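You operate a simulated robot arm through the tools that you are given. There is no shell and no other tool. Be economical: measure what you need, move in short steps, check, and stop when the job is done.

You run a simulated two-armed robot. Do the job below in one go: nothing can be reset, and whatever is moved stays where it is left.

Task
Tighten the four silver bolts on door A with the purple driver.
Fine: both upper bolts before the lower two; put the purple driver back in its cradle. All else on door A and in the long tray stays as it is, and the door stays clamped.

The check looks at the end state, three seconds after you hand in, the way a careful person would. Anything else that was tipped, shoved, dropped, spilled or broken makes it a failure.

Robot
Two 6-joint arms with fingered hands on one trunk, on a base that drives. Base frame: it is fixed to the floor where the robot stands at the start and does not move with it; the origin is under the middle of the robot, x ahead of it, y to its left, z up. Units: cm, rad, N and s.
The left shoulder is at the start at [5, 17, 103.5], the right one opposite. With the tool pointing down near the work surface each hand reaches from about 46 to 76 cm from the robot's upright axis, wherever it stands, measured 20 degrees to its own side. Places, roughly: blue rod clip [60, -60, 150]; clamp lever a [70, -90, 120]; door stay [70, -10, 130]; latch rod [70, -60, 150]; lower left bolt hole [70, -30, 90]; lower right bolt hole [70, -50, 90]; upper left bolt hole [70, -30, 140]; upper right bolt hole [70, -50, 140]; yellow switch [50, -60, 80]. Payload 3.5 kg a hand.
The tool frame of a hand sits at the grasp point between the pads (the TCP): z along the fingers, y along the line on which they close. The tips reach 2.6 cm beyond it. Largest opening 13.2 cm; the body of the gripper starts 7.3 cm behind the TCP. The gripper is a hand of 3 fingers: y runs from the thumb to the fingers, the wrist lies at [0, 0, -23.4] in the tool frame.
Orientation is that of the tool frame in the base frame, as a unit quaternion [x, y, z, w]. With the fingers straight down and closing along the base's y, the tool's x points along the base's -x, its y along +y and its z along -z.

Tools
- The arms move only by the tool play_rows. It takes "left_commands", "right_commands" or both (then of equal length, played together; a hand with none holds still); each is a list that holds one entry, the list of rows, each a list of 6 numbers: the shift along the tool's x, y, z in mm, then the turn, a rotation vector about the tool's x, y, z in rad. In form: [[[tx, ty, tz, rx, ry, rz], ...]]. A call has 1 to 10 rows; each row shifts and turns the commanded pose from where the row before left it, along the tool's axes as they then stand. Each row takes 0.2 s and may step no farther than 5 cm and 0.15 rad from the row before; otherwise, the whole call is refused. A pose out of reach is approached as far as the arm can. The call stops where the force on the tool passes 40 N (or 10 N more than at its start, if that is more) or the arm is blocked; 0.2 s more then pass. In this call time passes only in rows, and 0.2 s behind the last. The reply holds the time, the measured pose of the TCP, the force on the tool along the base axes, the opening and the grip force, in the units named above and with some noise, with the torque about the TCP (base axes, N m) and any sound that the robot's microphone picked up.
- Cameras (640 x 400 px; columns grow to the right, rows downward): "scene" is now at [3.7, -2.58, 162.83]; the picture's right is [-0.27, -0.96, 0.00], its down [-0.63, 0.17, -0.76] and it looks along [0.73, -0.20, -0.65] (base axes); focal length 270 px, centre (320, 200). "left" rides on the left gripper at [-6.2, 0.3, -9.2] in its tool frame; the picture's right is [-0.05, -1.00, 0.00], its down [0.83, -0.04, -0.56] and it looks along [0.55, -0.03, 0.83] (tool axes); focal length 230 px, centre (320, 200). "right" rides on the right gripper at [6.2, 0.3, -9.2] in its tool frame; the picture's right is [-0.05, 1.00, 0.00], its down [-0.83, -0.04, -0.56] and it looks along [-0.55, -0.03, 0.83] (tool axes); focal length 230 px, centre (320, 200). There is no depth. A picture from a camera that has moved, and an enlarged one, comes with that camera's place and axes in the base frame and with its lens. The place of the scene camera against the robot may be out by one fixed shift of up to 1.2 cm in any direction.
- camera(camera): a new picture of that camera. No time passes.
- raise_lower(by): slides the trunk up (or, below 0, down) by that many cm; the arms and the scene camera ride with it, the base frame stays. It gives what a move gives, with no picture.
- roll_base(legs): drives the robot by 1 to 6 legs, each [ahead, left, turn to the left] in cm, cm and rad, along the robot's own axes; the way and the turn of a leg run together, so that a leg with both is an arc; at most 150 cm and 3.142 rad a leg. The arms and the cameras ride along, it lands a little off, and it stops where it bumps. It gives what a move gives.
- curl_fingers(finger1, finger2, thumb_bend, hand): sets how far each is bent, from 0 (flat) to 100 (curled in); at 30 the hand is open as for a grip, at 70 the pads meet at the TCP. One left out holds its place. A second passes; each finger stops where it meets its share of the squeeze, and holds until it gets a number again. It is the only way to open and close the hand. It gives what a move gives, with no picture; readings hold the bend of each and the force on the fingers (four entries, about 0 where the hand has none), thumb and palm.
- head_to(pan, tilt): turns the head with the scene camera to pan (to the left, within 1.501 rad either way) and tilt (down, from -0.506 to 1.204), counted from straight ahead of the robot. It gives what a move gives.
- close_up(camera, box): a new picture of the part [left, top, right, bottom] of that camera's present view, enlarged. No time passes.
- close_job(): hands the job in; it is judged then, once.

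Work in short steps. Places have to be worked out from the pictures, the camera data and where the tool is seen: move nearer, look again, correct. Check each grasp and each placing, and mend what went wrong. You have 120 turns and 100 pictures in all, those below and enlarged ones among them. Open the grippers and draw the arms clear of the work before you hand the job in, unless the task says otherwise; then end with one line.

The tools are called by a JSON object that holds its "api" and its "payload". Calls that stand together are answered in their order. play_rows: Moves the arms, as the interface text tells. Its arguments: {"type":"object","properties":{"left_commands":{"type":"array"},"right_commands":{"type":"array"}},"required":[]} The other tools are called the same way: raise_lower (by) slides the trunk up or down; curl_fingers (finger1, finger2, thumb_bend, hand) moves the fingers one by one; roll_base (legs) drives the base; head_to (pan, tilt) turns the head that bears the scene camera; camera (camera) takes a picture; close_up (camera, box) takes an enlarged picture of a part of a camera's view; close_job () hands the job in.

At the start:

```text
t: 0.0
left_tcp_pos: [57.39, -10.21, 115.12]
left_ee_rot: [0.0, 1.0, 0.0, 0.0]
left_ft_force: [0.1, 0.7, 0.1]
left_moment: [-0.03, 0.02, 0.01]
left_grip_width: 13.19
left_grasp_force: 0.0
left_shape: jaw
left_bend: [30.0, 30.0, 30.0]
left_finger forces: [0.0, 0.0, 0.1, 0.0, 0.0, 0.1]
right_tcp_pos: [42.0, -52.15, 99.88]
right_ee_rot: [0.0, 1.0, 0.0, 0.0]
right_ft_force: [1.0, 0.5, 0.1]
right_moment: [0.0, 0.0, 0.0]
right_grip_width: 13.21
right_grasp_force: 0.0
right_shape: jaw
right_bend: [30.0, 30.0, 30.0]
right_finger forces: [0.0, 0.0, 0.0, 0.0, 0.0, 0.1]
trunk travel left (down, up): [-65.0, 6.0]
robot x, y, heading: [0.29, -0.11, -0.001]
head pan, tilt: [-0.272, 0.709]
```

scene: 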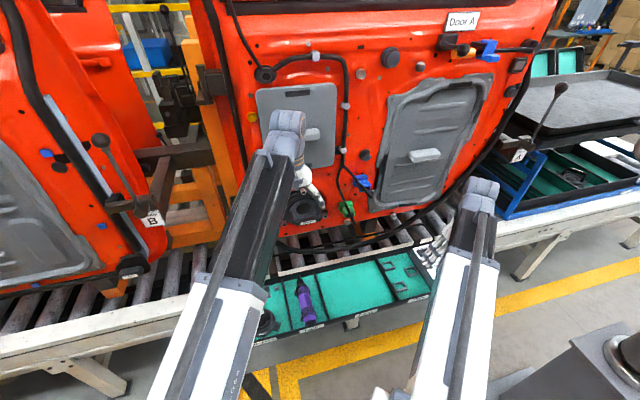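
right: 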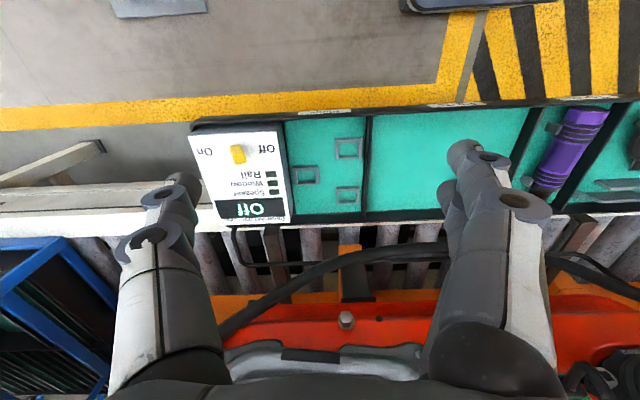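
left: 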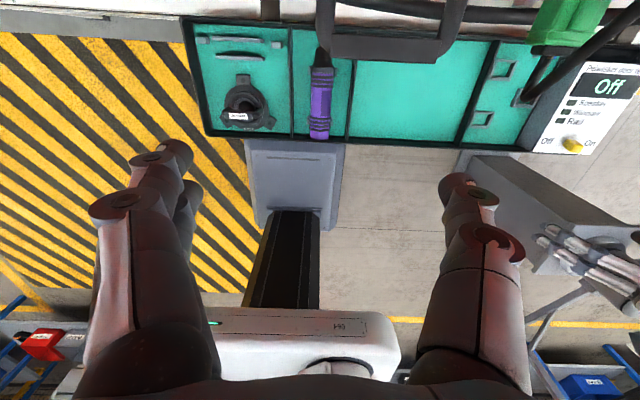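

I'll first read the panel with the yellow switch and look closely at the door and the tray.

{"api": "close_up", "payload": {"camera": "right", "box": [180, 100, 400, 240]}}

{"api": "close_up", "payload": {"camera": "scene", "box": [220, 0, 560, 220]}}

{"api": "close_up", "payload": {"camera": "left", "box": [180, 0, 640, 170]}}

```text
2.86 times, centred on (290, 170) of right
camera zoom: at [35.89, -51.97, 109.24], right [0.05, 1.0, 0.0], down [0.83, -0.04, 0.56], along [0.55, -0.03, -0.83], focal length 657 px, centre (406, 286)
```

zoom: 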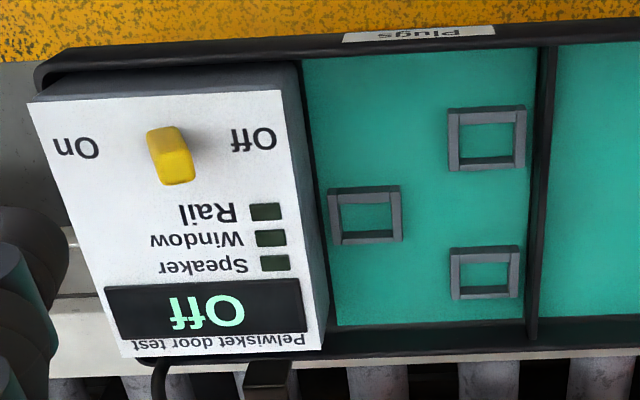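

```text
1.82 times, centred on (390, 110) of scene
camera zoom: at [3.7, -2.58, 162.83], right [-0.27, -0.96, 0.0], down [-0.63, 0.17, -0.76], along [0.73, -0.2, -0.65], focal length 490 px, centre (193, 364)
```

zoom: 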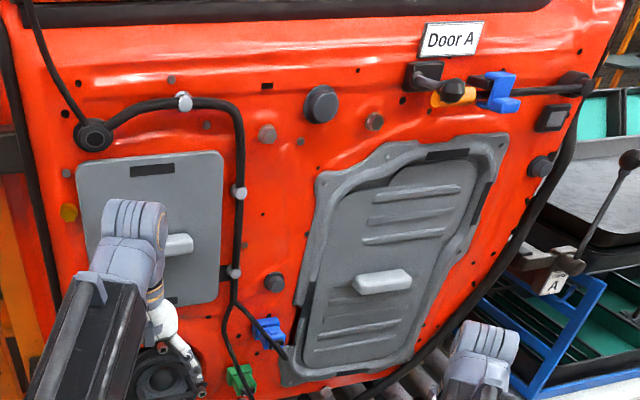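

```text
1.39 times, centred on (410, 85) of left
camera zoom: at [63.47, -9.79, 124.33], right [0.05, -1.0, 0.0], down [-0.83, -0.04, 0.56], along [-0.55, -0.03, -0.83], focal length 320 px, centre (195, 360)
```

zoom: 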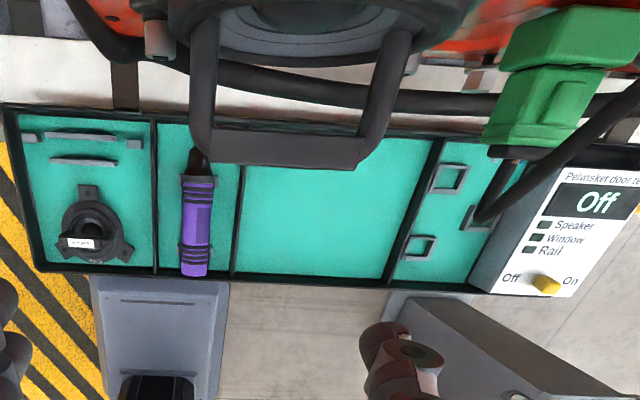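

The tester reads Off and isn't part of this job. The purple driver lies along x in its cradle near [55, -10, 80], with its tip towards the door. I'll use the right arm, so I move the left arm back and out of the way first.

{"api": "play_rows", "payload": {"left_commands": [[[40, 0, 0, 0, 0, 0], [40, 0, 0, 0, 0, 0], [40, 0, 0, 0, 0, 0], [30, 20, 0, 0, 0, 0], [0, 45, 0, 0, 0, 0], [0, 45, 0, 0, 0, 0], [0, 45, 0, 0, 0, 0], [0, 45, 0, 0, 0, 0], [0, 30, 0, 0, 0, 0]]]}}

{"api": "camera", "payload": {"camera": "scene"}}

```text
t: 2.0
left_tcp_pos: [43.74, 12.2, 111.57]
left_ee_rot: [0.0, 1.0, 0.001, 0.002]
left_ft_force: [0.0, -0.2, -0.1]
left_moment: [-0.04, -0.01, 0.0]
left_grip_width: 13.2
left_grasp_force: 0.0
left_shape: jaw
left_bend: [30.0, 30.0, 30.0]
left_finger forces: [0.1, 0.1, 0.0, 0.1, 0.1, 0.1]
left hand out of reach, approached as far as the arm can: row 5, 6, 7, 8
right_tcp_pos: [42.02, -52.19, 100.01]
right_ee_rot: [0.0, 1.0, 0.0, 0.0]
right_ft_force: [0.1, -0.1, 0.1]
right_moment: [0.0, 0.01, 0.03]
right_grip_width: 13.17
right_grasp_force: 0.1
right_shape: jaw
right_bend: [30.0, 30.0, 30.0]
right_finger forces: [0.0, 0.0, 0.1, 0.1, 0.1, 0.0]
trunk travel left (down, up): [-65.0, 6.0]
robot x, y, heading: [0.21, 0.03, 0.003]
head pan, tilt: [-0.272, 0.709]
```

```text
93 pictures are left
camera scene: at [3.69, -2.55, 162.83], right [-0.27, -0.96, 0.0], down [-0.63, 0.17, -0.76], along [0.73, -0.2, -0.65], focal length 270 px, centre (320, 200)
```

scene: 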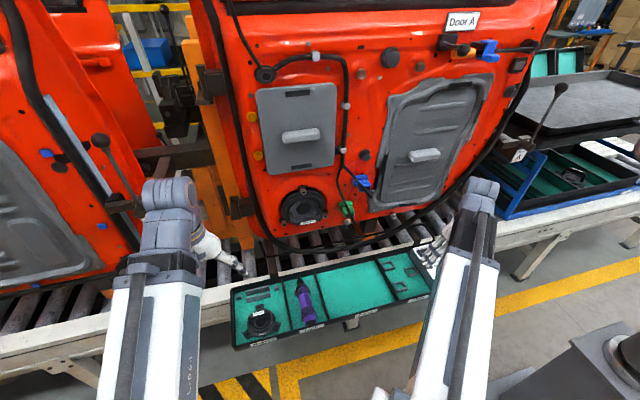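

The door is now clear of the left arm. I'll zoom in on the bolts and the driver.

{"api": "close_up", "payload": {"camera": "scene", "box": [230, 30, 550, 230]}}

{"api": "close_up", "payload": {"camera": "scene", "box": [220, 160, 460, 350]}}

{"api": "close_up", "payload": {"camera": "right", "box": [200, 220, 460, 400]}}

```text
2.00 times, centred on (390, 130) of scene
camera zoom: at [3.69, -2.55, 162.83], right [-0.27, -0.96, 0.0], down [-0.63, 0.17, -0.76], along [0.73, -0.2, -0.65], focal length 540 px, centre (180, 340)
```

zoom: 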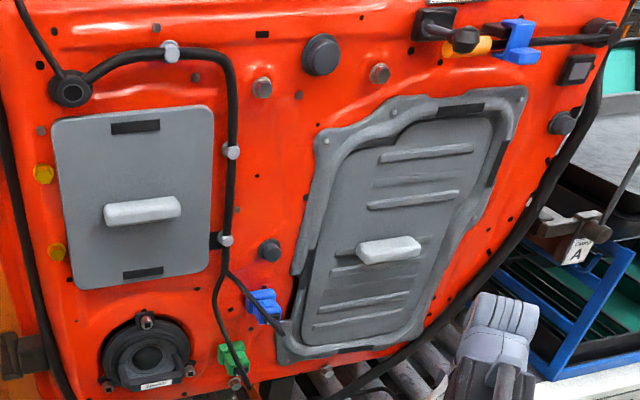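

```text
2.11 times, centred on (340, 255) of scene
camera zoom: at [3.69, -2.55, 162.83], right [-0.27, -0.96, 0.0], down [-0.63, 0.17, -0.76], along [0.73, -0.2, -0.65], focal length 568 px, centre (278, 84)
```

zoom: 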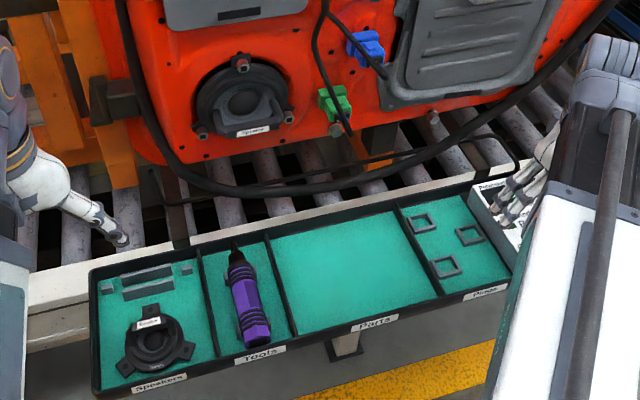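

```text
2.22 times, centred on (330, 310) of right
camera zoom: at [35.88, -51.96, 109.25], right [0.05, 1.0, 0.0], down [0.83, -0.04, 0.56], along [0.55, -0.03, -0.83], focal length 511 px, centre (298, -44)
```

zoom: 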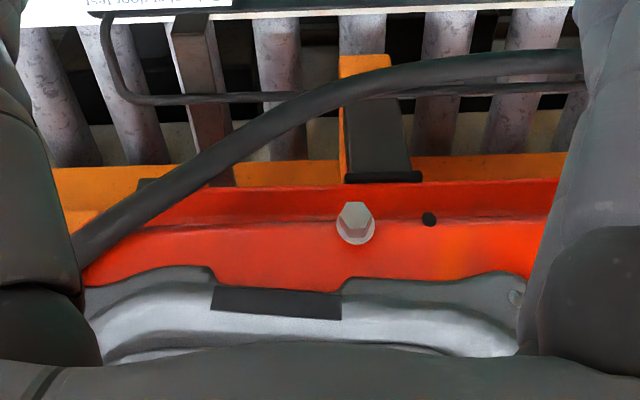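

The four silver hex bolts are visible: two upper ones near z 140 and two lower ones near z 90. I'll move the right hand over the driver, keeping well away from the door.

{"api": "play_rows", "payload": {"right_commands": [[[-30, 40, 0, 0, 0, 0], [-30, 45, 0, 0, 0, 0], [-20, 45, 0, 0, 0, 0], [0, 50, 0, 0, 0, 0], [0, 50, 0, 0, 0, 0], [0, 50, 0, 0, 0, 0], [0, 50, 0, 0, 0, 0], [0, 45, 0, 0, 0, 0], [0, 45, 0, 0, 0, 0]]]}}

{"api": "camera", "payload": {"camera": "right"}}

{"api": "camera", "payload": {"camera": "scene"}}

```text
refused: row 2 steps farther than a row can; nothing moved
```

```text
89 pictures are left
camera right: at [35.88, -51.96, 109.25], right [0.05, 1.0, 0.0], down [0.83, -0.04, 0.56], along [0.55, -0.03, -0.83], focal length 230 px, centre (320, 200)
```

right: 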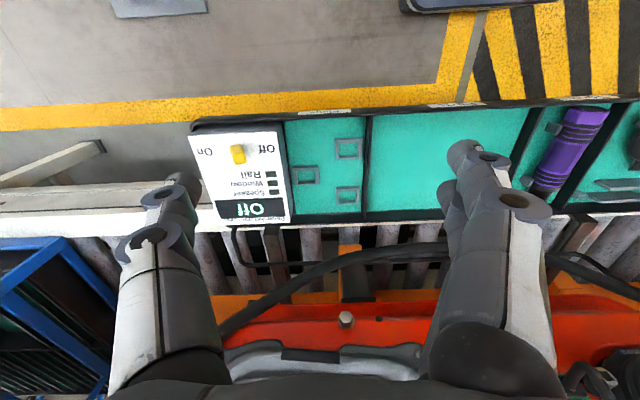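

```text
88 pictures are left
camera scene: at [3.69, -2.55, 162.83], right [-0.27, -0.96, 0.0], down [-0.63, 0.17, -0.76], along [0.73, -0.2, -0.65], focal length 270 px, centre (320, 200)
```

scene: 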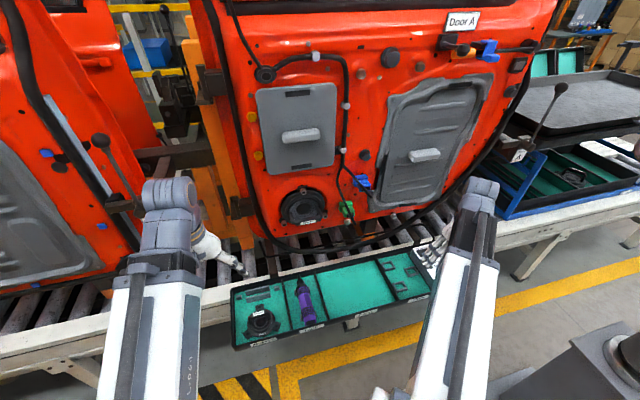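

One row was too long and nothing moved. I'm resending the path with shorter steps.

{"api": "play_rows", "payload": {"right_commands": [[[-30, 38, 0, 0, 0, 0], [-20, 45, 0, 0, 0, 0], [-10, 45, 0, 0, 0, 0], [-10, 45, 0, 0, 0, 0], [0, 48, 0, 0, 0, 0], [0, 48, 0, 0, 0, 0], [0, 48, 0, 0, 0, 0], [0, 48, 0, 0, 0, 0], [0, 48, 0, 0, 0, 0]]]}}

{"api": "camera", "payload": {"camera": "right"}}

```text
t: 4.0
left_tcp_pos: [43.71, 12.25, 111.7]
left_ee_rot: [0.0, 1.0, -0.001, 0.001]
left_ft_force: [1.2, 0.7, -0.3]
left_moment: [0.0, 0.01, -0.01]
left_grip_width: 13.18
left_grasp_force: 0.0
left_shape: jaw
left_bend: [30.0, 30.0, 30.0]
left_finger forces: [0.0, 0.0, 0.0, 0.0, 0.0, 0.0]
right_tcp_pos: [48.86, -10.73, 100.01]
right_ee_rot: [-0.001, 1.0, -0.001, -0.001]
right_ft_force: [-0.1, 0.3, 0.4]
right_moment: [-0.03, 0.02, 0.0]
right_grip_width: 13.18
right_grasp_force: 0.1
right_shape: jaw
right_bend: [30.0, 30.0, 30.0]
right_finger forces: [0.1, 0.1, 0.0, 0.0, 0.0, 0.0]
trunk travel left (down, up): [-65.0, 6.0]
robot x, y, heading: [-0.19, 0.19, -0.002]
head pan, tilt: [-0.272, 0.709]
```

```text
87 pictures are left
camera right: at [42.64, -10.49, 109.27], right [0.05, 1.0, 0.0], down [0.83, -0.04, 0.56], along [0.55, -0.03, -0.83], focal length 230 px, centre (320, 200)
```

right: 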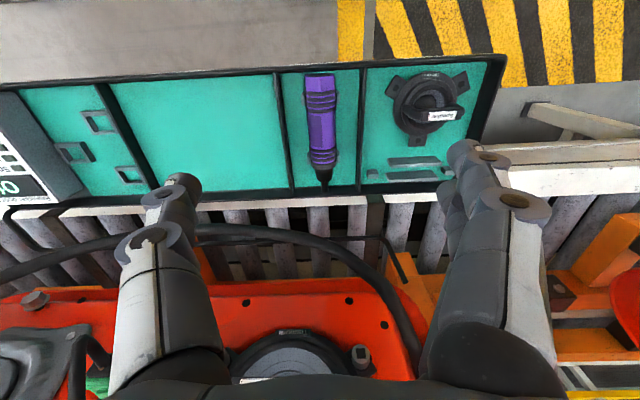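

From two views, the handle runs from about x 46 to 60 at y -11, z about 71, with the tip at x ≈ 65.6. I'll zoom in on the cradle before descending.

{"api": "close_up", "payload": {"camera": "right", "box": [260, 50, 390, 210]}}

{"api": "curl_fingers", "payload": {"hand": "right", "finger1": 51, "finger2": 51, "thumb_bend": 51}}

```text
2.50 times, centred on (325, 130) of right
camera zoom: at [42.64, -10.49, 109.27], right [0.05, 1.0, 0.0], down [0.83, -0.04, 0.56], along [0.55, -0.03, -0.83], focal length 575 px, centre (308, 375)
```

zoom: 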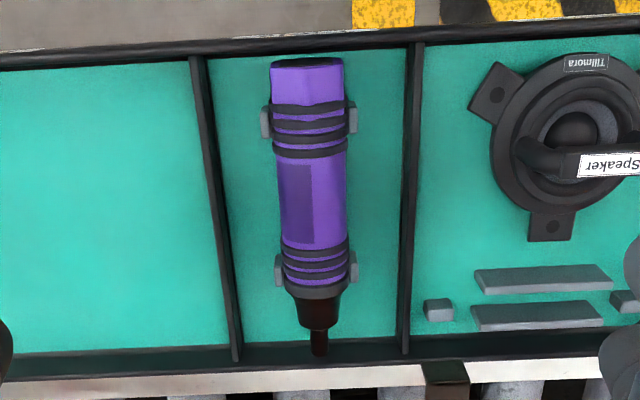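

```text
t: 5.0
left_tcp_pos: [43.78, 12.21, 111.64]
left_ee_rot: [0.0, 1.0, 0.0, 0.002]
left_ft_force: [0.5, 0.1, 0.5]
left_moment: [0.03, -0.03, 0.0]
left_grip_width: 13.2
left_grasp_force: 0.0
left_shape: jaw
left_bend: [30.0, 30.0, 30.0]
left_finger forces: [0.0, 0.0, 0.1, 0.1, 0.1, 0.0]
right_tcp_pos: [48.87, -10.68, 100.04]
right_ee_rot: [0.0, 1.0, 0.0, 0.0]
right_ft_force: [0.0, 0.0, 1.2]
right_moment: [0.01, 0.04, -0.01]
right_grip_width: 6.51
right_grasp_force: 0.1
right_shape: fingers
right_bend: [51.0, 51.0, 51.0]
right_finger forces: [0.1, 0.0, 0.1, 0.0, 0.0, 0.0]
trunk travel left (down, up): [-65.0, 6.0]
robot x, y, heading: [-0.21, -0.04, -0.001]
head pan, tilt: [-0.272, 0.709]
```

The handle's plain middle section runs from x ≈ 50.7 to 56 between the cradle pegs, at y ≈ -10.8, so I'll grip at 53.4. The fingers are pre-narrowed to 6.5 cm; I descend in stages.

{"api": "play_rows", "payload": {"right_commands": [[[-45, -1, 0, 0, 0, 0], [0, 0, 40, 0, 0, 0], [0, 0, 40, 0, 0, 0], [0, 0, 40, 0, 0, 0], [0, 0, 40, 0, 0, 0], [0, 0, 30, 0, 0, 0]]]}}

{"api": "camera", "payload": {"camera": "right"}}

{"api": "close_up", "payload": {"camera": "scene", "box": [200, 180, 440, 350]}}

```text
t: 6.4
left_tcp_pos: [43.71, 12.07, 111.59]
left_ee_rot: [0.0, 1.0, 0.0, 0.002]
left_ft_force: [-0.1, 0.5, 0.1]
left_moment: [-0.04, -0.01, 0.03]
left_grip_width: 13.22
left_grasp_force: 0.0
left_shape: jaw
left_bend: [30.0, 30.0, 30.0]
left_finger forces: [0.0, 0.1, 0.0, 0.0, 0.0, 0.0]
right_tcp_pos: [53.58, -10.95, 80.94]
right_ee_rot: [-0.001, 1.0, 0.0, 0.0]
right_ft_force: [0.4, 0.5, -0.7]
right_moment: [-0.03, -0.02, -0.01]
right_grip_width: 6.51
right_grasp_force: 0.1
right_shape: fingers
right_bend: [51.0, 51.0, 51.0]
right_finger forces: [0.1, 0.1, 0.1, 0.1, 0.1, 0.0]
trunk travel left (down, up): [-65.0, 6.0]
robot x, y, heading: [-0.12, -0.03, -0.003]
head pan, tilt: [-0.272, 0.709]
```

```text
85 pictures are left
camera right: at [47.48, -10.85, 90.14], right [0.05, 1.0, 0.0], down [0.83, -0.04, 0.56], along [0.55, -0.03, -0.83], focal length 230 px, centre (320, 200)
```

right: 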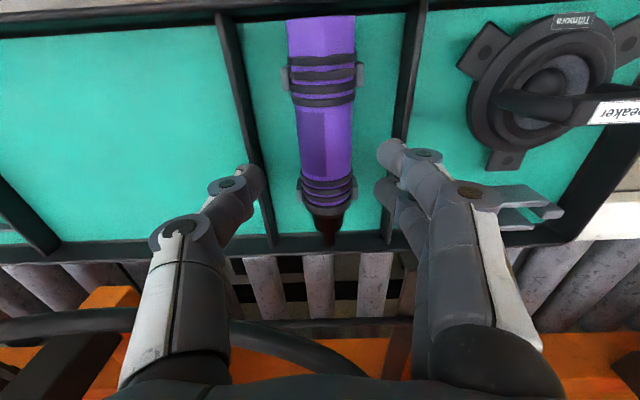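

```text
2.35 times, centred on (320, 265) of scene
camera zoom: at [3.72, -2.57, 162.83], right [-0.27, -0.96, 0.0], down [-0.63, 0.17, -0.76], along [0.73, -0.2, -0.65], focal length 635 px, centre (320, 47)
```

zoom: 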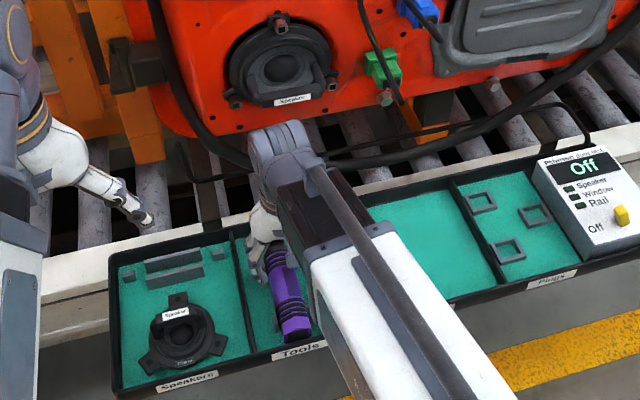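

The hand is centred on the handle and clears both dividers. I'm descending to about z 72.5 and watching the force.

{"api": "play_rows", "payload": {"right_commands": [[[0, 0, 30, 0, 0, 0], [0, 0, 25, 0, 0, 0], [0, 0, 15, 0, 0, 0], [0, 0, 8, 0, 0, 0], [0, 0, 6, 0, 0, 0]]]}}

{"api": "camera", "payload": {"camera": "right"}}

```text
t: 7.6
left_tcp_pos: [43.83, 12.04, 111.58]
left_ee_rot: [0.0, 1.0, 0.0, 0.003]
left_ft_force: [0.8, 0.3, -0.3]
left_moment: [-0.01, -0.02, 0.03]
left_grip_width: 13.18
left_grasp_force: 0.1
left_shape: jaw
left_bend: [30.0, 30.0, 30.0]
left_finger forces: [0.0, 0.1, 0.0, 0.0, 0.0, 0.0]
right_tcp_pos: [53.55, -10.81, 72.59]
right_ee_rot: [0.0, 1.0, 0.0, 0.0]
right_ft_force: [0.1, -0.7, -0.1]
right_moment: [0.02, 0.0, 0.01]
right_grip_width: 6.52
right_grasp_force: 0.1
right_shape: fingers
right_bend: [51.0, 51.0, 51.0]
right_finger forces: [0.0, 0.0, 0.0, 0.0, 0.1, 0.1]
trunk travel left (down, up): [-65.0, 6.0]
robot x, y, heading: [0.04, 0.05, 0.001]
head pan, tilt: [-0.272, 0.709]
```

```text
83 pictures are left
camera right: at [47.43, -10.78, 81.9], right [0.05, 1.0, 0.0], down [0.83, -0.04, 0.56], along [0.55, -0.03, -0.83], focal length 230 px, centre (320, 200)
```

right: 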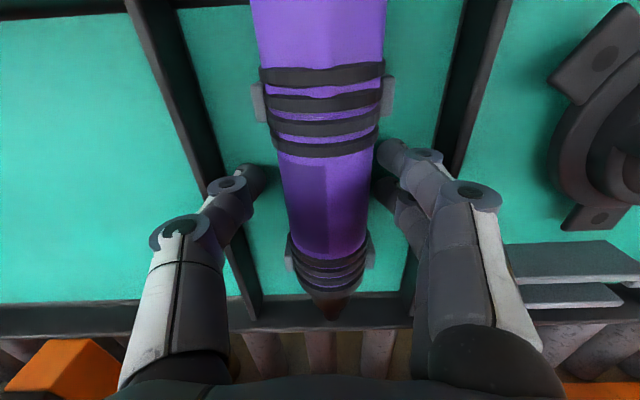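

No contact yet. I go 5 mm lower, then close the fingers.

{"api": "play_rows", "payload": {"right_commands": [[[0, 0, 3, 0, 0, 0], [0, 0, 3, 0, 0, 0]]]}}

{"api": "curl_fingers", "payload": {"hand": "right", "finger1": 70, "finger2": 70, "thumb_bend": 70}}

{"api": "camera", "payload": {"camera": "right"}}

```text
t: 8.4
left_tcp_pos: [43.67, 12.14, 111.65]
left_ee_rot: [0.001, 1.0, 0.0, 0.002]
left_ft_force: [1.0, -0.7, -0.3]
left_moment: [-0.02, -0.04, 0.02]
left_grip_width: 13.18
left_grasp_force: 0.1
left_shape: jaw
left_bend: [30.0, 30.0, 30.0]
left_finger forces: [0.0, 0.0, 0.1, 0.0, 0.0, 0.0]
right_tcp_pos: [53.54, -10.96, 72.45]
right_ee_rot: [0.0, 1.0, 0.0, 0.004]
right_ft_force: [-3.9, -0.1, 23.2]
right_moment: [-0.13, 0.22, -0.06]
right_grip_width: 6.54
right_grasp_force: 11.5
right_shape: fingers
right_bend: [52.0, 51.0, 51.0]
right_finger forces: [6.5, 4.2, 0.0, 0.0, 12.2, 0.0]
trunk travel left (down, up): [-65.0, 6.0]
robot x, y, heading: [0.02, -0.23, -0.003]
head pan, tilt: [-0.272, 0.709]
stopped in row 2 (right hand): the force on the tool passed its limit at 42 N (the readings are from after the stop); the commanded pose is now the measured one
```

```text
t: 9.4
left_tcp_pos: [43.64, 12.19, 111.56]
left_ee_rot: [0.001, 1.0, 0.0, 0.003]
left_ft_force: [0.4, -0.4, -0.4]
left_moment: [-0.01, -0.03, 0.0]
left_grip_width: 13.19
left_grasp_force: 0.0
left_shape: jaw
left_bend: [30.0, 30.0, 30.0]
left_finger forces: [0.0, 0.1, 0.0, 0.0, 0.0, 0.1]
right_tcp_pos: [53.66, -10.83, 72.29]
right_ee_rot: [0.0, 1.0, 0.0, 0.002]
right_ft_force: [1.7, 8.9, 15.7]
right_moment: [0.8, 0.02, -0.03]
right_grip_width: 3.46
right_grasp_force: 23.3
right_shape: fingers
right_bend: [62.0, 62.0, 65.0]
right_finger forces: [18.0, 16.4, 0.1, 0.0, 11.9, 0.0]
trunk travel left (down, up): [-65.0, 6.0]
robot x, y, heading: [0.27, 0.49, 0.003]
head pan, tilt: [-0.272, 0.709]
```

```text
82 pictures are left
camera right: at [47.46, -10.71, 81.54], right [0.05, 1.0, 0.0], down [0.83, -0.04, 0.56], along [0.56, -0.03, -0.83], focal length 230 px, centre (320, 200)
```

right: 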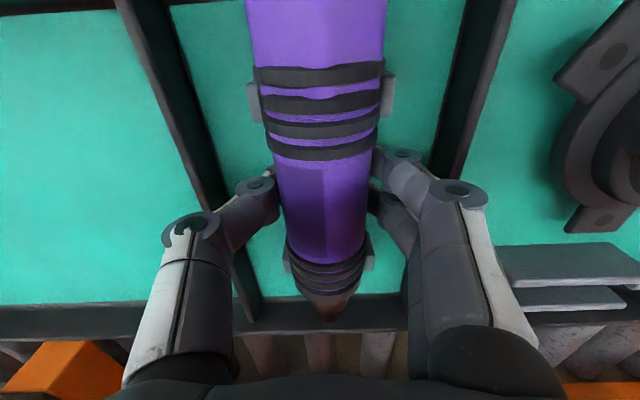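

The fingers hold the handle at 3.5 cm with about 23 N, while the tips still press on the floor. I'll ease up slightly and squeeze again to even out the grip.

{"api": "play_rows", "payload": {"right_commands": [[[0, 0, -2, 0, 0, 0]]]}}

{"api": "curl_fingers", "payload": {"hand": "right", "finger1": 80, "finger2": 80, "thumb_bend": 80}}

```text
t: 9.8
left_tcp_pos: [43.8, 12.14, 111.59]
left_ee_rot: [0.0, 1.0, 0.0, 0.001]
left_ft_force: [-0.7, -1.1, 0.6]
left_moment: [0.0, -0.02, 0.02]
left_grip_width: 13.21
left_grasp_force: 0.1
left_shape: jaw
left_bend: [30.0, 30.0, 30.0]
left_finger forces: [0.0, 0.1, 0.1, 0.1, 0.0, 0.0]
right_tcp_pos: [53.68, -10.97, 72.44]
right_ee_rot: [-0.001, 1.0, -0.001, 0.002]
right_ft_force: [2.9, 4.4, -0.1]
right_moment: [0.27, -0.07, -0.08]
right_grip_width: 3.41
right_grasp_force: 17.1
right_shape: fingers
right_bend: [62.0, 62.0, 65.0]
right_finger forces: [10.8, 11.1, 0.1, 0.1, 11.8, 0.0]
trunk travel left (down, up): [-65.0, 6.0]
robot x, y, heading: [0.24, 0.24, 0.004]
head pan, tilt: [-0.272, 0.709]
```

```text
t: 10.8
left_tcp_pos: [43.7, 12.12, 111.65]
left_ee_rot: [0.0, 1.0, 0.0, 0.002]
left_ft_force: [0.5, 0.0, -0.1]
left_moment: [-0.02, 0.0, 0.0]
left_grip_width: 13.2
left_grasp_force: 0.0
left_shape: jaw
left_bend: [30.0, 30.0, 30.0]
left_finger forces: [0.0, 0.0, 0.1, 0.0, 0.0, 0.0]
right_tcp_pos: [53.61, -10.99, 72.39]
right_ee_rot: [0.0, 1.0, 0.0, 0.002]
right_ft_force: [-1.1, -2.8, -6.3]
right_moment: [-0.02, 0.04, 0.07]
right_grip_width: 3.18
right_grasp_force: 22.7
right_shape: fingers
right_bend: [61.0, 61.0, 67.0]
right_finger forces: [10.9, 11.8, 0.0, 0.0, 23.9, 0.0]
trunk travel left (down, up): [-65.0, 6.0]
robot x, y, heading: [0.21, -0.02, -0.001]
head pan, tilt: [-0.272, 0.709]
```

The grip is balanced at 23 N, with TCP [53.6, -10.97, 72.4] as the cradle pose. I'm lifting about 10 cm and checking the hold.

{"api": "play_rows", "payload": {"right_commands": [[[0, 0, -10, 0, 0, 0], [0, 0, -15, 0, 0, 0], [0, 0, -25, 0, 0, 0], [0, 0, -30, 0, 0, 0], [0, 0, -30, 0, 0, 0], [0, 0, -30, 0, 0, 0]]]}}

{"api": "camera", "payload": {"camera": "right"}}

{"api": "camera", "payload": {"camera": "scene"}}

{"api": "camera", "payload": {"camera": "left"}}

```text
t: 12.2
left_tcp_pos: [43.75, 12.1, 111.61]
left_ee_rot: [0.0, 1.0, 0.0, 0.001]
left_ft_force: [0.5, -0.5, 0.1]
left_moment: [-0.02, 0.0, 0.02]
left_grip_width: 13.2
left_grasp_force: 0.0
left_shape: jaw
left_bend: [30.0, 30.0, 30.0]
left_finger forces: [0.0, 0.0, 0.0, 0.0, 0.1, 0.0]
right_tcp_pos: [53.41, -11.06, 86.35]
right_ee_rot: [0.0, 1.0, -0.001, 0.001]
right_ft_force: [-0.3, -0.4, -5.7]
right_moment: [-0.01, 0.05, -0.03]
right_grip_width: 3.21
right_grasp_force: 22.9
right_shape: fingers
right_bend: [61.0, 60.0, 67.0]
right_finger forces: [11.3, 11.8, 0.0, 0.1, 22.9, 0.0]
trunk travel left (down, up): [-65.0, 6.0]
robot x, y, heading: [0.23, 0.09, -0.001]
head pan, tilt: [-0.272, 0.709]
```

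```text
81 pictures are left
camera right: at [47.35, -10.91, 95.62], right [0.05, 1.0, 0.0], down [0.83, -0.04, 0.56], along [0.56, -0.03, -0.83], focal length 230 px, centre (320, 200)
```

right: 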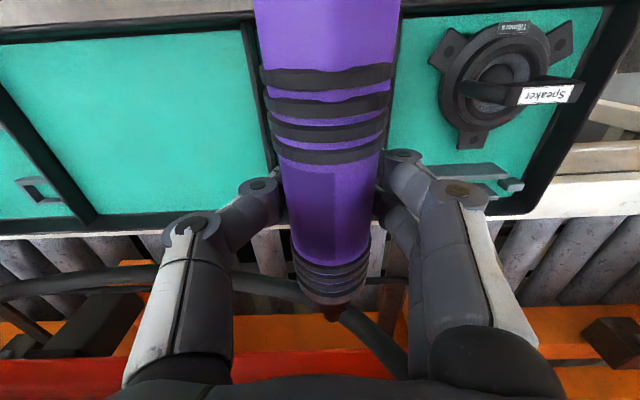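

```text
80 pictures are left
camera scene: at [3.73, -2.57, 162.83], right [-0.27, -0.96, 0.0], down [-0.63, 0.17, -0.76], along [0.73, -0.2, -0.65], focal length 270 px, centre (320, 200)
```

scene: 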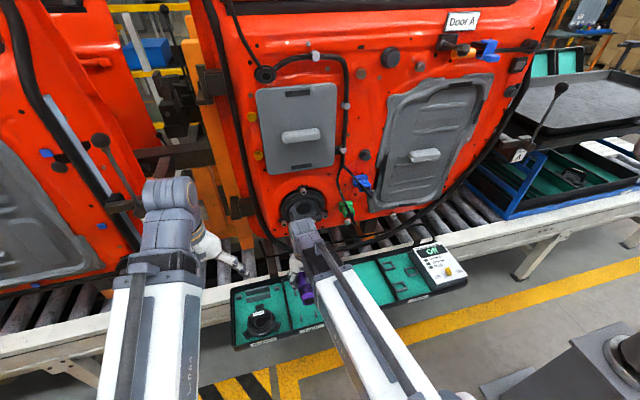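

```text
79 pictures are left
camera left: at [49.86, 12.54, 120.99], right [0.05, -1.0, 0.0], down [-0.83, -0.04, 0.55], along [-0.55, -0.03, -0.83], focal length 230 px, centre (320, 200)
```

left: 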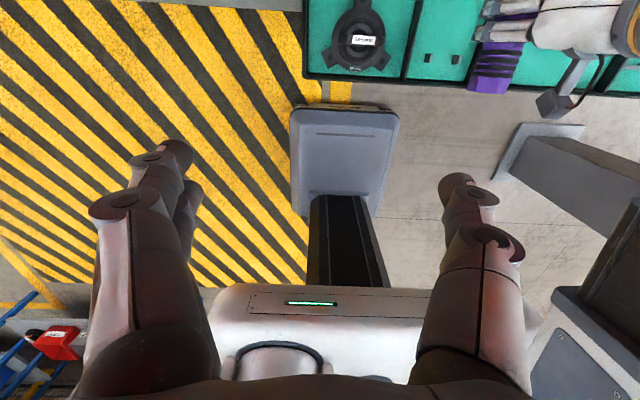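

The driver is held securely and level. The upper bolts are high at about 143, so I raise the trunk fully and draw the tip back from the door while moving towards y = -30.

{"api": "raise_lower", "payload": {"by": 6}}

{"api": "play_rows", "payload": {"right_commands": [[[25, 0, -40, 0, 0, 0], [25, -20, -35, 0, 0, 0], [0, -35, -35, 0, 0, 0], [0, -35, -35, 0, 0, 0], [0, -35, -35, 0, 0, 0], [0, -35, -35, 0, 0, 0], [0, -20, -40, 0, 0, 0]]]}}

{"api": "camera", "payload": {"camera": "scene"}}

```text
t: 13.2
left_tcp_pos: [43.76, 12.11, 117.63]
left_ee_rot: [0.0, 1.0, 0.0, 0.001]
left_ft_force: [-0.1, -0.5, -1.1]
left_moment: [0.0, 0.0, -0.01]
left_grip_width: 13.18
left_grasp_force: 0.0
left_shape: jaw
left_bend: [30.0, 30.0, 30.0]
left_finger forces: [0.0, 0.0, 0.0, 0.1, 0.0, 0.0]
right_tcp_pos: [53.56, -11.15, 92.24]
right_ee_rot: [-0.001, 1.0, 0.0, 0.002]
right_ft_force: [-1.3, 0.6, -6.9]
right_moment: [-0.03, 0.0, 0.0]
right_grip_width: 3.17
right_grasp_force: 22.5
right_shape: fingers
right_bend: [61.0, 60.0, 67.0]
right_finger forces: [11.3, 11.8, 0.0, 0.0, 22.9, 0.0]
trunk travel left (down, up): [-71.0, 0.0]
robot x, y, heading: [-0.06, -0.09, 0.002]
head pan, tilt: [-0.272, 0.709]
```

```text
t: 14.8
left_tcp_pos: [43.84, 12.06, 117.55]
left_ee_rot: [0.001, 1.0, 0.0, 0.001]
left_ft_force: [-0.5, -0.8, 0.3]
left_moment: [0.01, -0.03, -0.03]
left_grip_width: 13.21
left_grasp_force: 0.1
left_shape: jaw
left_bend: [30.0, 30.0, 30.0]
left_finger forces: [0.0, 0.1, 0.0, 0.0, 0.0, 0.1]
right_tcp_pos: [48.35, -29.21, 117.91]
right_ee_rot: [0.001, 1.0, -0.001, 0.002]
right_ft_force: [-0.5, 0.1, -6.5]
right_moment: [-0.04, 0.02, 0.05]
right_grip_width: 3.13
right_grasp_force: 22.0
right_shape: fingers
right_bend: [61.0, 60.0, 67.0]
right_finger forces: [10.9, 11.7, 0.1, 0.0, 22.1, 0.1]
trunk travel left (down, up): [-71.0, 0.0]
robot x, y, heading: [0.54, -0.25, -0.003]
head pan, tilt: [-0.272, 0.709]
```

```text
78 pictures are left
camera scene: at [3.72, -2.6, 168.83], right [-0.27, -0.96, 0.0], down [-0.63, 0.17, -0.76], along [0.73, -0.2, -0.65], focal length 270 px, centre (320, 200)
```

scene: 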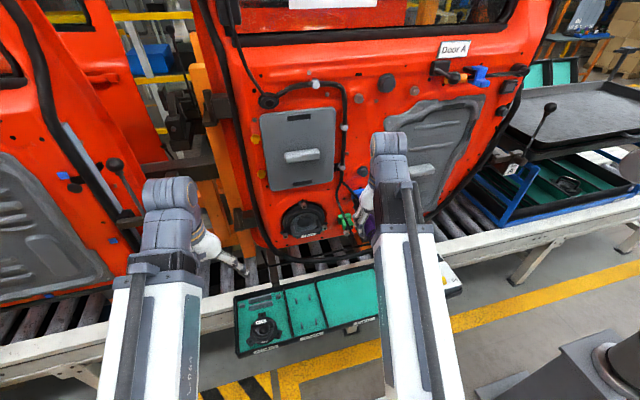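

The hand is at [48.3, -29.2, 117.9]. I'll roll it about the driver axis so the wrist goes to +y, which brings the height into reach and sets up the clockwise stroke.

{"api": "play_rows", "payload": {"right_commands": [[[0, 0, 0, 0.15, 0, 0], [0, 0, 0, 0.15, 0, 0], [0, 0, 0, 0.15, 0, 0], [0, 0, 0, 0.15, 0, 0], [0, 0, 0, 0.15, 0, 0], [0, 0, 0, 0.15, 0, 0], [0, 0, 0, 0.15, 0, 0], [0, 0, 0, 0.15, 0, 0]]]}}

{"api": "camera", "payload": {"camera": "scene"}}

{"api": "camera", "payload": {"camera": "right"}}

```text
t: 16.6
left_tcp_pos: [43.73, 12.06, 117.58]
left_ee_rot: [0.0, 1.0, 0.0, 0.001]
left_ft_force: [0.5, 0.9, -0.1]
left_moment: [0.01, 0.03, -0.02]
left_grip_width: 13.18
left_grasp_force: 0.1
left_shape: jaw
left_bend: [30.0, 30.0, 30.0]
left_finger forces: [0.0, 0.0, 0.0, 0.0, 0.0, 0.1]
right_tcp_pos: [48.41, -29.05, 117.73]
right_ee_rot: [0.001, 0.825, -0.565, 0.003]
right_ft_force: [0.2, -0.1, -6.1]
right_moment: [0.04, 0.06, 0.03]
right_grip_width: 3.02
right_grasp_force: 21.1
right_shape: fingers
right_bend: [61.0, 60.0, 69.0]
right_finger forces: [11.9, 12.3, 0.0, 0.0, 18.0, 0.1]
trunk travel left (down, up): [-71.0, 0.0]
robot x, y, heading: [0.25, -0.01, -0.003]
head pan, tilt: [-0.272, 0.709]
```

```text
77 pictures are left
camera scene: at [3.75, -2.59, 168.83], right [-0.27, -0.96, 0.0], down [-0.63, 0.17, -0.76], along [0.73, -0.2, -0.65], focal length 270 px, centre (320, 200)
```

scene: 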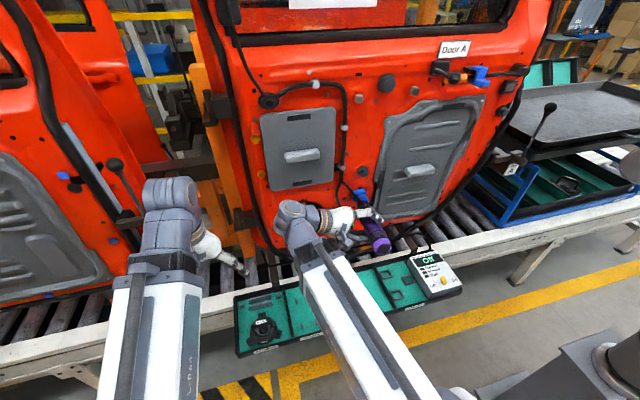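

```text
76 pictures are left
camera right: at [42.29, -20.53, 120.9], right [0.06, 0.36, -0.93], down [0.83, 0.5, 0.25], along [0.56, -0.79, -0.27], focal length 230 px, centre (320, 200)
```

right: 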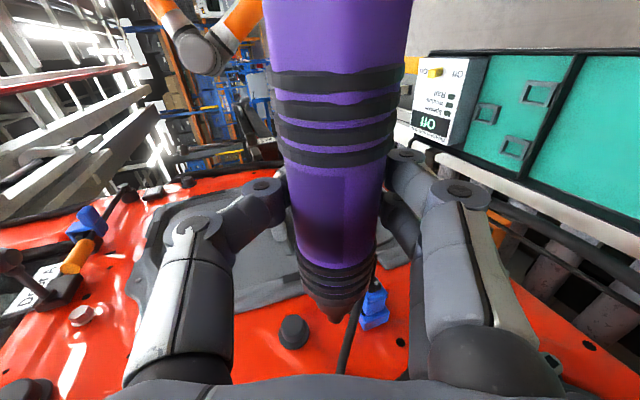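

The roll works and the driver is steady. I'm lifting straight up by 24 cm, still about 20 cm back from the door.

{"api": "play_rows", "payload": {"right_commands": [[[0, -37.3, -14.5, 0, 0, 0], [0, -37.3, -14.5, 0, 0, 0], [0, -37.3, -14.5, 0, 0, 0], [0, -37.3, -14.5, 0, 0, 0], [0, -37.3, -14.5, 0, 0, 0], [0, -37.3, -14.5, 0, 0, 0]]]}}

{"api": "camera", "payload": {"camera": "scene"}}

{"api": "camera", "payload": {"camera": "right"}}

```text
t: 18.0
left_tcp_pos: [43.74, 12.11, 117.61]
left_ee_rot: [-0.001, 1.0, 0.001, 0.001]
left_ft_force: [-0.2, -0.4, -0.2]
left_moment: [0.02, 0.01, 0.0]
left_grip_width: 13.19
left_grasp_force: 0.0
left_shape: jaw
left_bend: [30.0, 30.0, 30.0]
left_finger forces: [0.0, 0.1, 0.0, 0.0, 0.0, 0.0]
right_tcp_pos: [48.42, -28.93, 142.07]
right_ee_rot: [0.001, 0.826, -0.564, 0.001]
right_ft_force: [0.6, -0.4, -5.8]
right_moment: [0.03, 0.04, 0.03]
right_grip_width: 2.98
right_grasp_force: 20.5
right_shape: fingers
right_bend: [61.0, 60.0, 69.0]
right_finger forces: [11.5, 12.0, 0.0, 0.2, 17.2, 0.1]
trunk travel left (down, up): [-71.0, 0.0]
robot x, y, heading: [0.36, -0.11, 0.001]
head pan, tilt: [-0.272, 0.709]
```

```text
75 pictures are left
camera scene: at [3.72, -2.58, 168.83], right [-0.27, -0.96, 0.0], down [-0.63, 0.17, -0.76], along [0.73, -0.2, -0.65], focal length 270 px, centre (320, 200)
```

scene: 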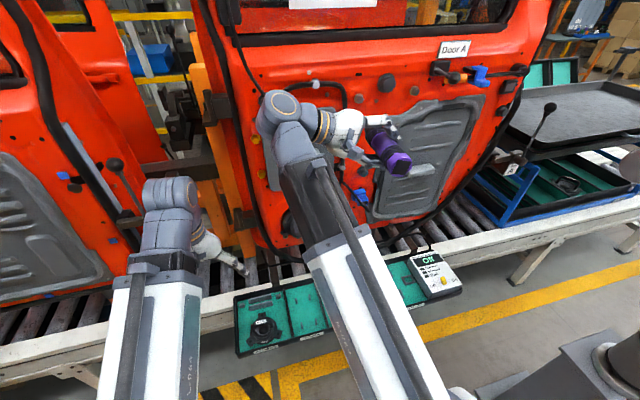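

```text
74 pictures are left
camera right: at [42.28, -20.34, 145.03], right [0.06, 0.36, -0.93], down [0.83, 0.5, 0.25], along [0.56, -0.79, -0.27], focal length 230 px, centre (320, 200)
```

right: 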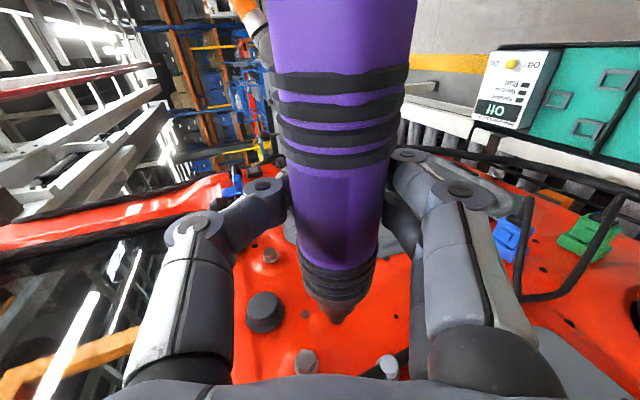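

The wrist camera shows both upper bolts and the driver tip. I'll zoom in to measure the tip against the upper left bolt.

{"api": "close_up", "payload": {"camera": "right", "box": [230, 230, 410, 390]}}

{"api": "close_up", "payload": {"camera": "scene", "box": [320, 60, 440, 200]}}

```text
2.50 times, centred on (320, 310) of right
camera zoom: at [42.28, -20.34, 145.03], right [0.06, 0.36, -0.93], down [0.83, 0.5, 0.25], along [0.56, -0.79, -0.27], focal length 575 px, centre (320, -75)
```

zoom: 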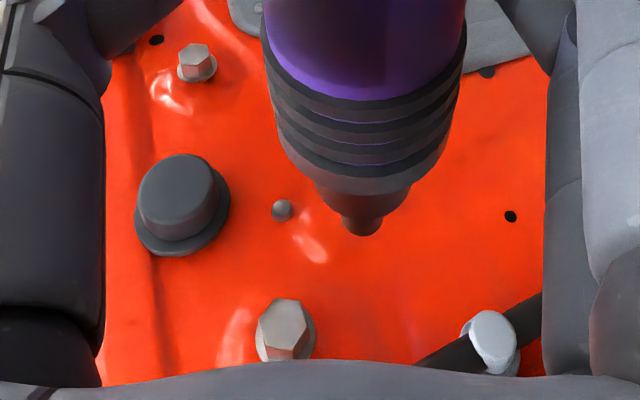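

```text
2.86 times, centred on (380, 130) of scene
camera zoom: at [3.72, -2.58, 168.83], right [-0.27, -0.96, 0.0], down [-0.63, 0.17, -0.76], along [0.73, -0.2, -0.65], focal length 771 px, centre (149, 400)
```

zoom: 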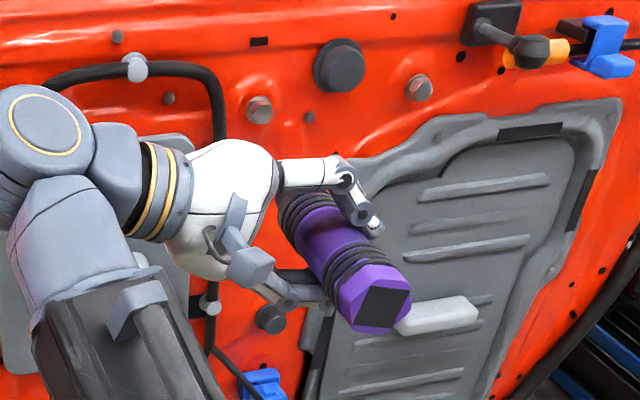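

Estimated tip: [60.4, -29.5, 141.3]. Upper left bolt: about [67, -30.6, 144.2]. I shift by dy -1.1, dz +2.95, move forward 3.5 cm and look again.

{"api": "play_rows", "payload": {"right_commands": [[[0, -15.5, -0.4, 0, 0, 0], [0, -16, 0, 0, 0, 0], [-15, 0, 0, 0, 0, 0], [-20, 0, 0, 0, 0, 0]]]}}

{"api": "close_up", "payload": {"camera": "right", "box": [230, 230, 410, 390]}}

{"api": "close_up", "payload": {"camera": "scene", "box": [320, 60, 440, 200]}}

```text
t: 19.0
left_tcp_pos: [43.77, 12.23, 117.48]
left_ee_rot: [0.0, 1.0, 0.0, 0.002]
left_ft_force: [0.4, -0.9, -0.5]
left_moment: [0.0, 0.01, 0.0]
left_grip_width: 13.19
left_grasp_force: 0.1
left_shape: jaw
left_bend: [30.0, 30.0, 30.0]
left_finger forces: [0.1, 0.0, 0.0, 0.1, 0.1, 0.1]
right_tcp_pos: [51.95, -30.21, 144.9]
right_ee_rot: [0.001, 0.826, -0.564, 0.002]
right_ft_force: [-0.2, 0.4, -6.2]
right_moment: [0.0, 0.01, 0.01]
right_grip_width: 2.91
right_grasp_force: 20.0
right_shape: fingers
right_bend: [61.0, 60.0, 69.0]
right_finger forces: [11.3, 12.0, 0.0, 0.1, 17.3, 0.0]
trunk travel left (down, up): [-71.0, 0.0]
robot x, y, heading: [0.27, 0.48, 0.0]
head pan, tilt: [-0.272, 0.709]
```

```text
2.50 times, centred on (320, 310) of right
camera zoom: at [45.76, -21.63, 147.9], right [0.06, 0.36, -0.93], down [0.83, 0.5, 0.25], along [0.56, -0.79, -0.27], focal length 575 px, centre (320, -75)
```

zoom: 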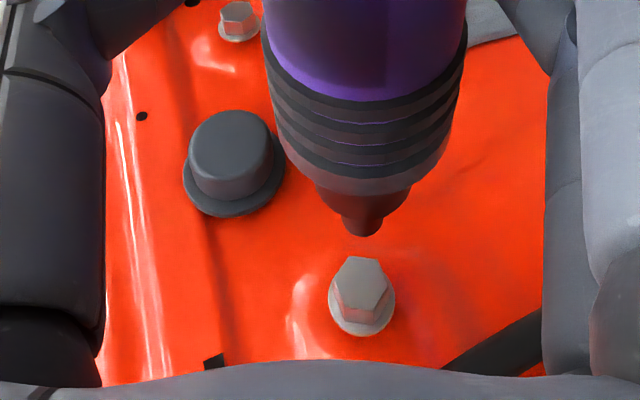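

```text
2.86 times, centred on (380, 130) of scene
camera zoom: at [3.78, -2.6, 168.83], right [-0.27, -0.96, 0.0], down [-0.63, 0.17, -0.76], along [0.73, -0.2, -0.65], focal length 771 px, centre (149, 400)
```

zoom: 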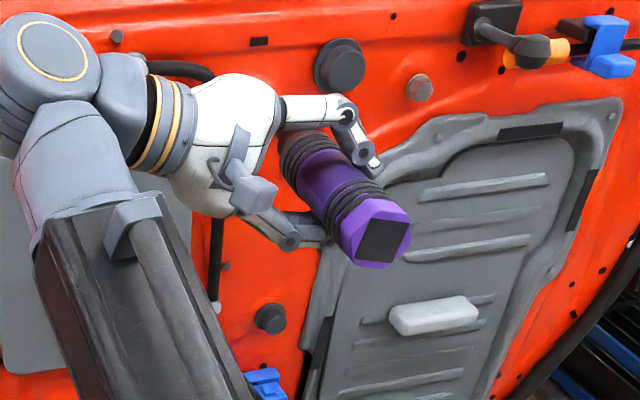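

Triangulating with the second view puts the bolt face near [68.3, -31.2, 144], with the tip about 4 cm short and roughly aligned. I move dy -0.4 and 2.5 cm forward, then look again.

{"api": "play_rows", "payload": {"right_commands": [[[-13, -1.4, 3.7, 0, 0, 0], [-12, 0, 0, 0, 0, 0]]]}}

{"api": "close_up", "payload": {"camera": "right", "box": [260, 240, 400, 360]}}

```text
t: 19.6
left_tcp_pos: [43.82, 12.12, 117.62]
left_ee_rot: [0.0, 1.0, 0.0, 0.002]
left_ft_force: [-0.7, -0.5, 0.2]
left_moment: [-0.02, 0.04, -0.03]
left_grip_width: 13.18
left_grasp_force: 0.0
left_shape: jaw
left_bend: [30.0, 30.0, 30.0]
left_finger forces: [0.0, 0.0, 0.0, 0.1, 0.1, 0.0]
right_tcp_pos: [54.26, -30.66, 144.91]
right_ee_rot: [0.001, 0.826, -0.563, 0.001]
right_ft_force: [0.2, -0.1, -6.8]
right_moment: [0.02, 0.05, -0.01]
right_grip_width: 2.92
right_grasp_force: 20.6
right_shape: fingers
right_bend: [61.0, 60.0, 69.0]
right_finger forces: [11.4, 12.0, 0.0, 0.0, 17.3, 0.1]
trunk travel left (down, up): [-71.0, 0.0]
robot x, y, heading: [-0.12, 0.06, 0.001]
head pan, tilt: [-0.272, 0.709]
```

```text
3.33 times, centred on (330, 300) of right
camera zoom: at [48.22, -22.06, 147.9], right [0.06, 0.36, -0.93], down [0.83, 0.5, 0.25], along [0.56, -0.79, -0.27], focal length 767 px, centre (287, -133)
```

zoom: 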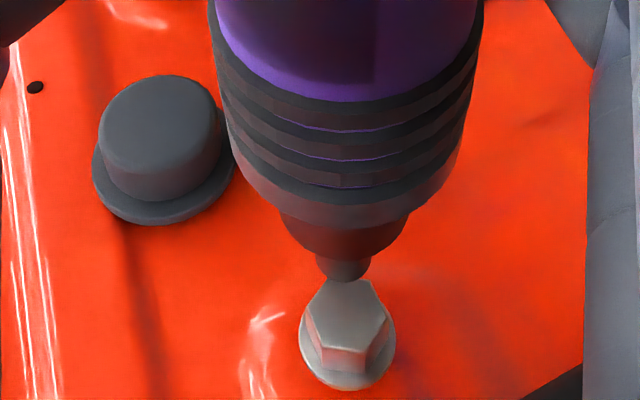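

The tip and bolt face are nearly lined up, with 1.5–2 cm to go. I advance gently with a small +y correction.

{"api": "play_rows", "payload": {"right_commands": [[[-4, 0.5, -1.4, 0, 0, 0], [-4, 0, 0, 0, 0, 0], [-3, 0, 0, 0, 0, 0]]]}}

{"api": "close_up", "payload": {"camera": "right", "box": [260, 240, 400, 360]}}

```text
t: 20.4
left_tcp_pos: [43.73, 12.18, 117.58]
left_ee_rot: [0.0, 1.0, 0.0, 0.002]
left_ft_force: [0.4, -0.5, -0.3]
left_moment: [-0.01, -0.01, -0.01]
left_grip_width: 13.16
left_grasp_force: 0.0
left_shape: jaw
left_bend: [30.0, 30.0, 30.0]
left_finger forces: [0.0, 0.0, 0.0, 0.0, 0.0, 0.0]
right_tcp_pos: [55.38, -30.41, 144.81]
right_ee_rot: [0.002, 0.825, -0.565, 0.002]
right_ft_force: [0.4, -0.5, -6.8]
right_moment: [0.04, 0.02, 0.0]
right_grip_width: 2.93
right_grasp_force: 20.6
right_shape: fingers
right_bend: [61.0, 60.0, 69.0]
right_finger forces: [11.4, 12.0, 0.0, 0.0, 17.1, 0.1]
trunk travel left (down, up): [-71.0, 0.0]
robot x, y, heading: [-0.03, 0.39, -0.003]
head pan, tilt: [-0.272, 0.709]
```

```text
3.33 times, centred on (330, 300) of right
camera zoom: at [49.28, -21.86, 147.87], right [0.06, 0.36, -0.93], down [0.83, 0.5, 0.25], along [0.56, -0.79, -0.27], focal length 767 px, centre (287, -133)
```

zoom: 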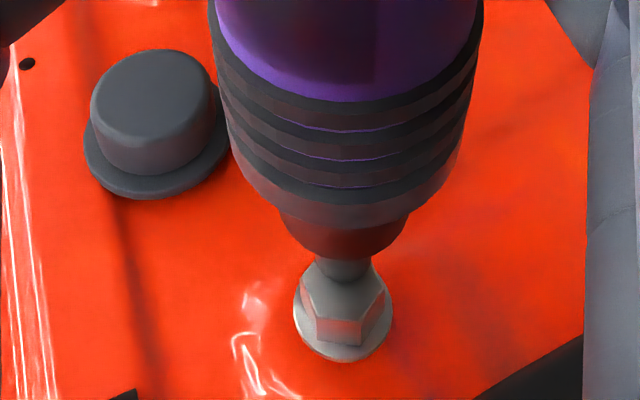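

The tip is about 0.9 cm from the face and centred on it sideways. I continue in small steps until contact.

{"api": "play_rows", "payload": {"right_commands": [[[-3, 0, 0, 0, 0, 0], [-2, 0, 0, 0, 0, 0], [-2, 0, 0, 0, 0, 0], [-1, 0, 0, 0, 0, 0]]]}}

{"api": "close_up", "payload": {"camera": "right", "box": [260, 240, 400, 360]}}

```text
t: 21.4
left_tcp_pos: [43.76, 12.17, 117.66]
left_ee_rot: [0.0, 1.0, 0.0, 0.003]
left_ft_force: [0.4, 0.4, 0.0]
left_moment: [0.01, 0.0, -0.04]
left_grip_width: 13.16
left_grasp_force: 0.1
left_shape: jaw
left_bend: [30.0, 30.0, 30.0]
left_finger forces: [0.0, 0.0, 0.1, 0.1, 0.1, 0.0]
right_tcp_pos: [56.17, -30.45, 144.81]
right_ee_rot: [0.001, 0.826, -0.564, 0.002]
right_ft_force: [-3.5, 0.1, -6.2]
right_moment: [-0.06, 0.1, 0.02]
right_grip_width: 1.15
right_grasp_force: 16.8
right_shape: fingers
right_bend: [69.0, 67.0, 74.0]
right_finger forces: [9.9, 10.0, 0.1, 0.0, 13.5, 0.0]
trunk travel left (down, up): [-71.0, 0.0]
robot x, y, heading: [-0.29, -0.35, -0.003]
head pan, tilt: [-0.272, 0.709]
```

```text
3.33 times, centred on (330, 300) of right
camera zoom: at [50.01, -21.87, 147.89], right [0.06, 0.36, -0.93], down [0.83, 0.5, 0.25], along [0.56, -0.79, -0.27], focal length 767 px, centre (287, -133)
```

zoom: 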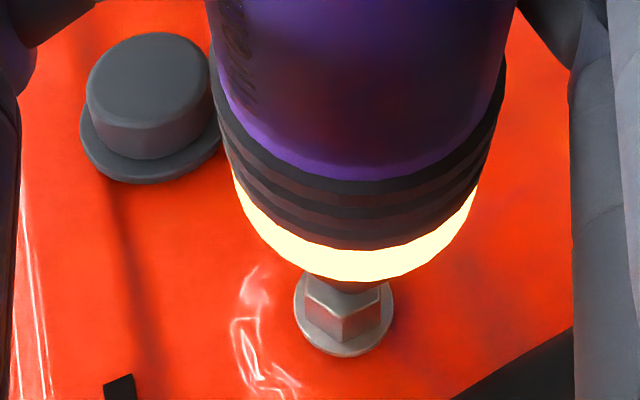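

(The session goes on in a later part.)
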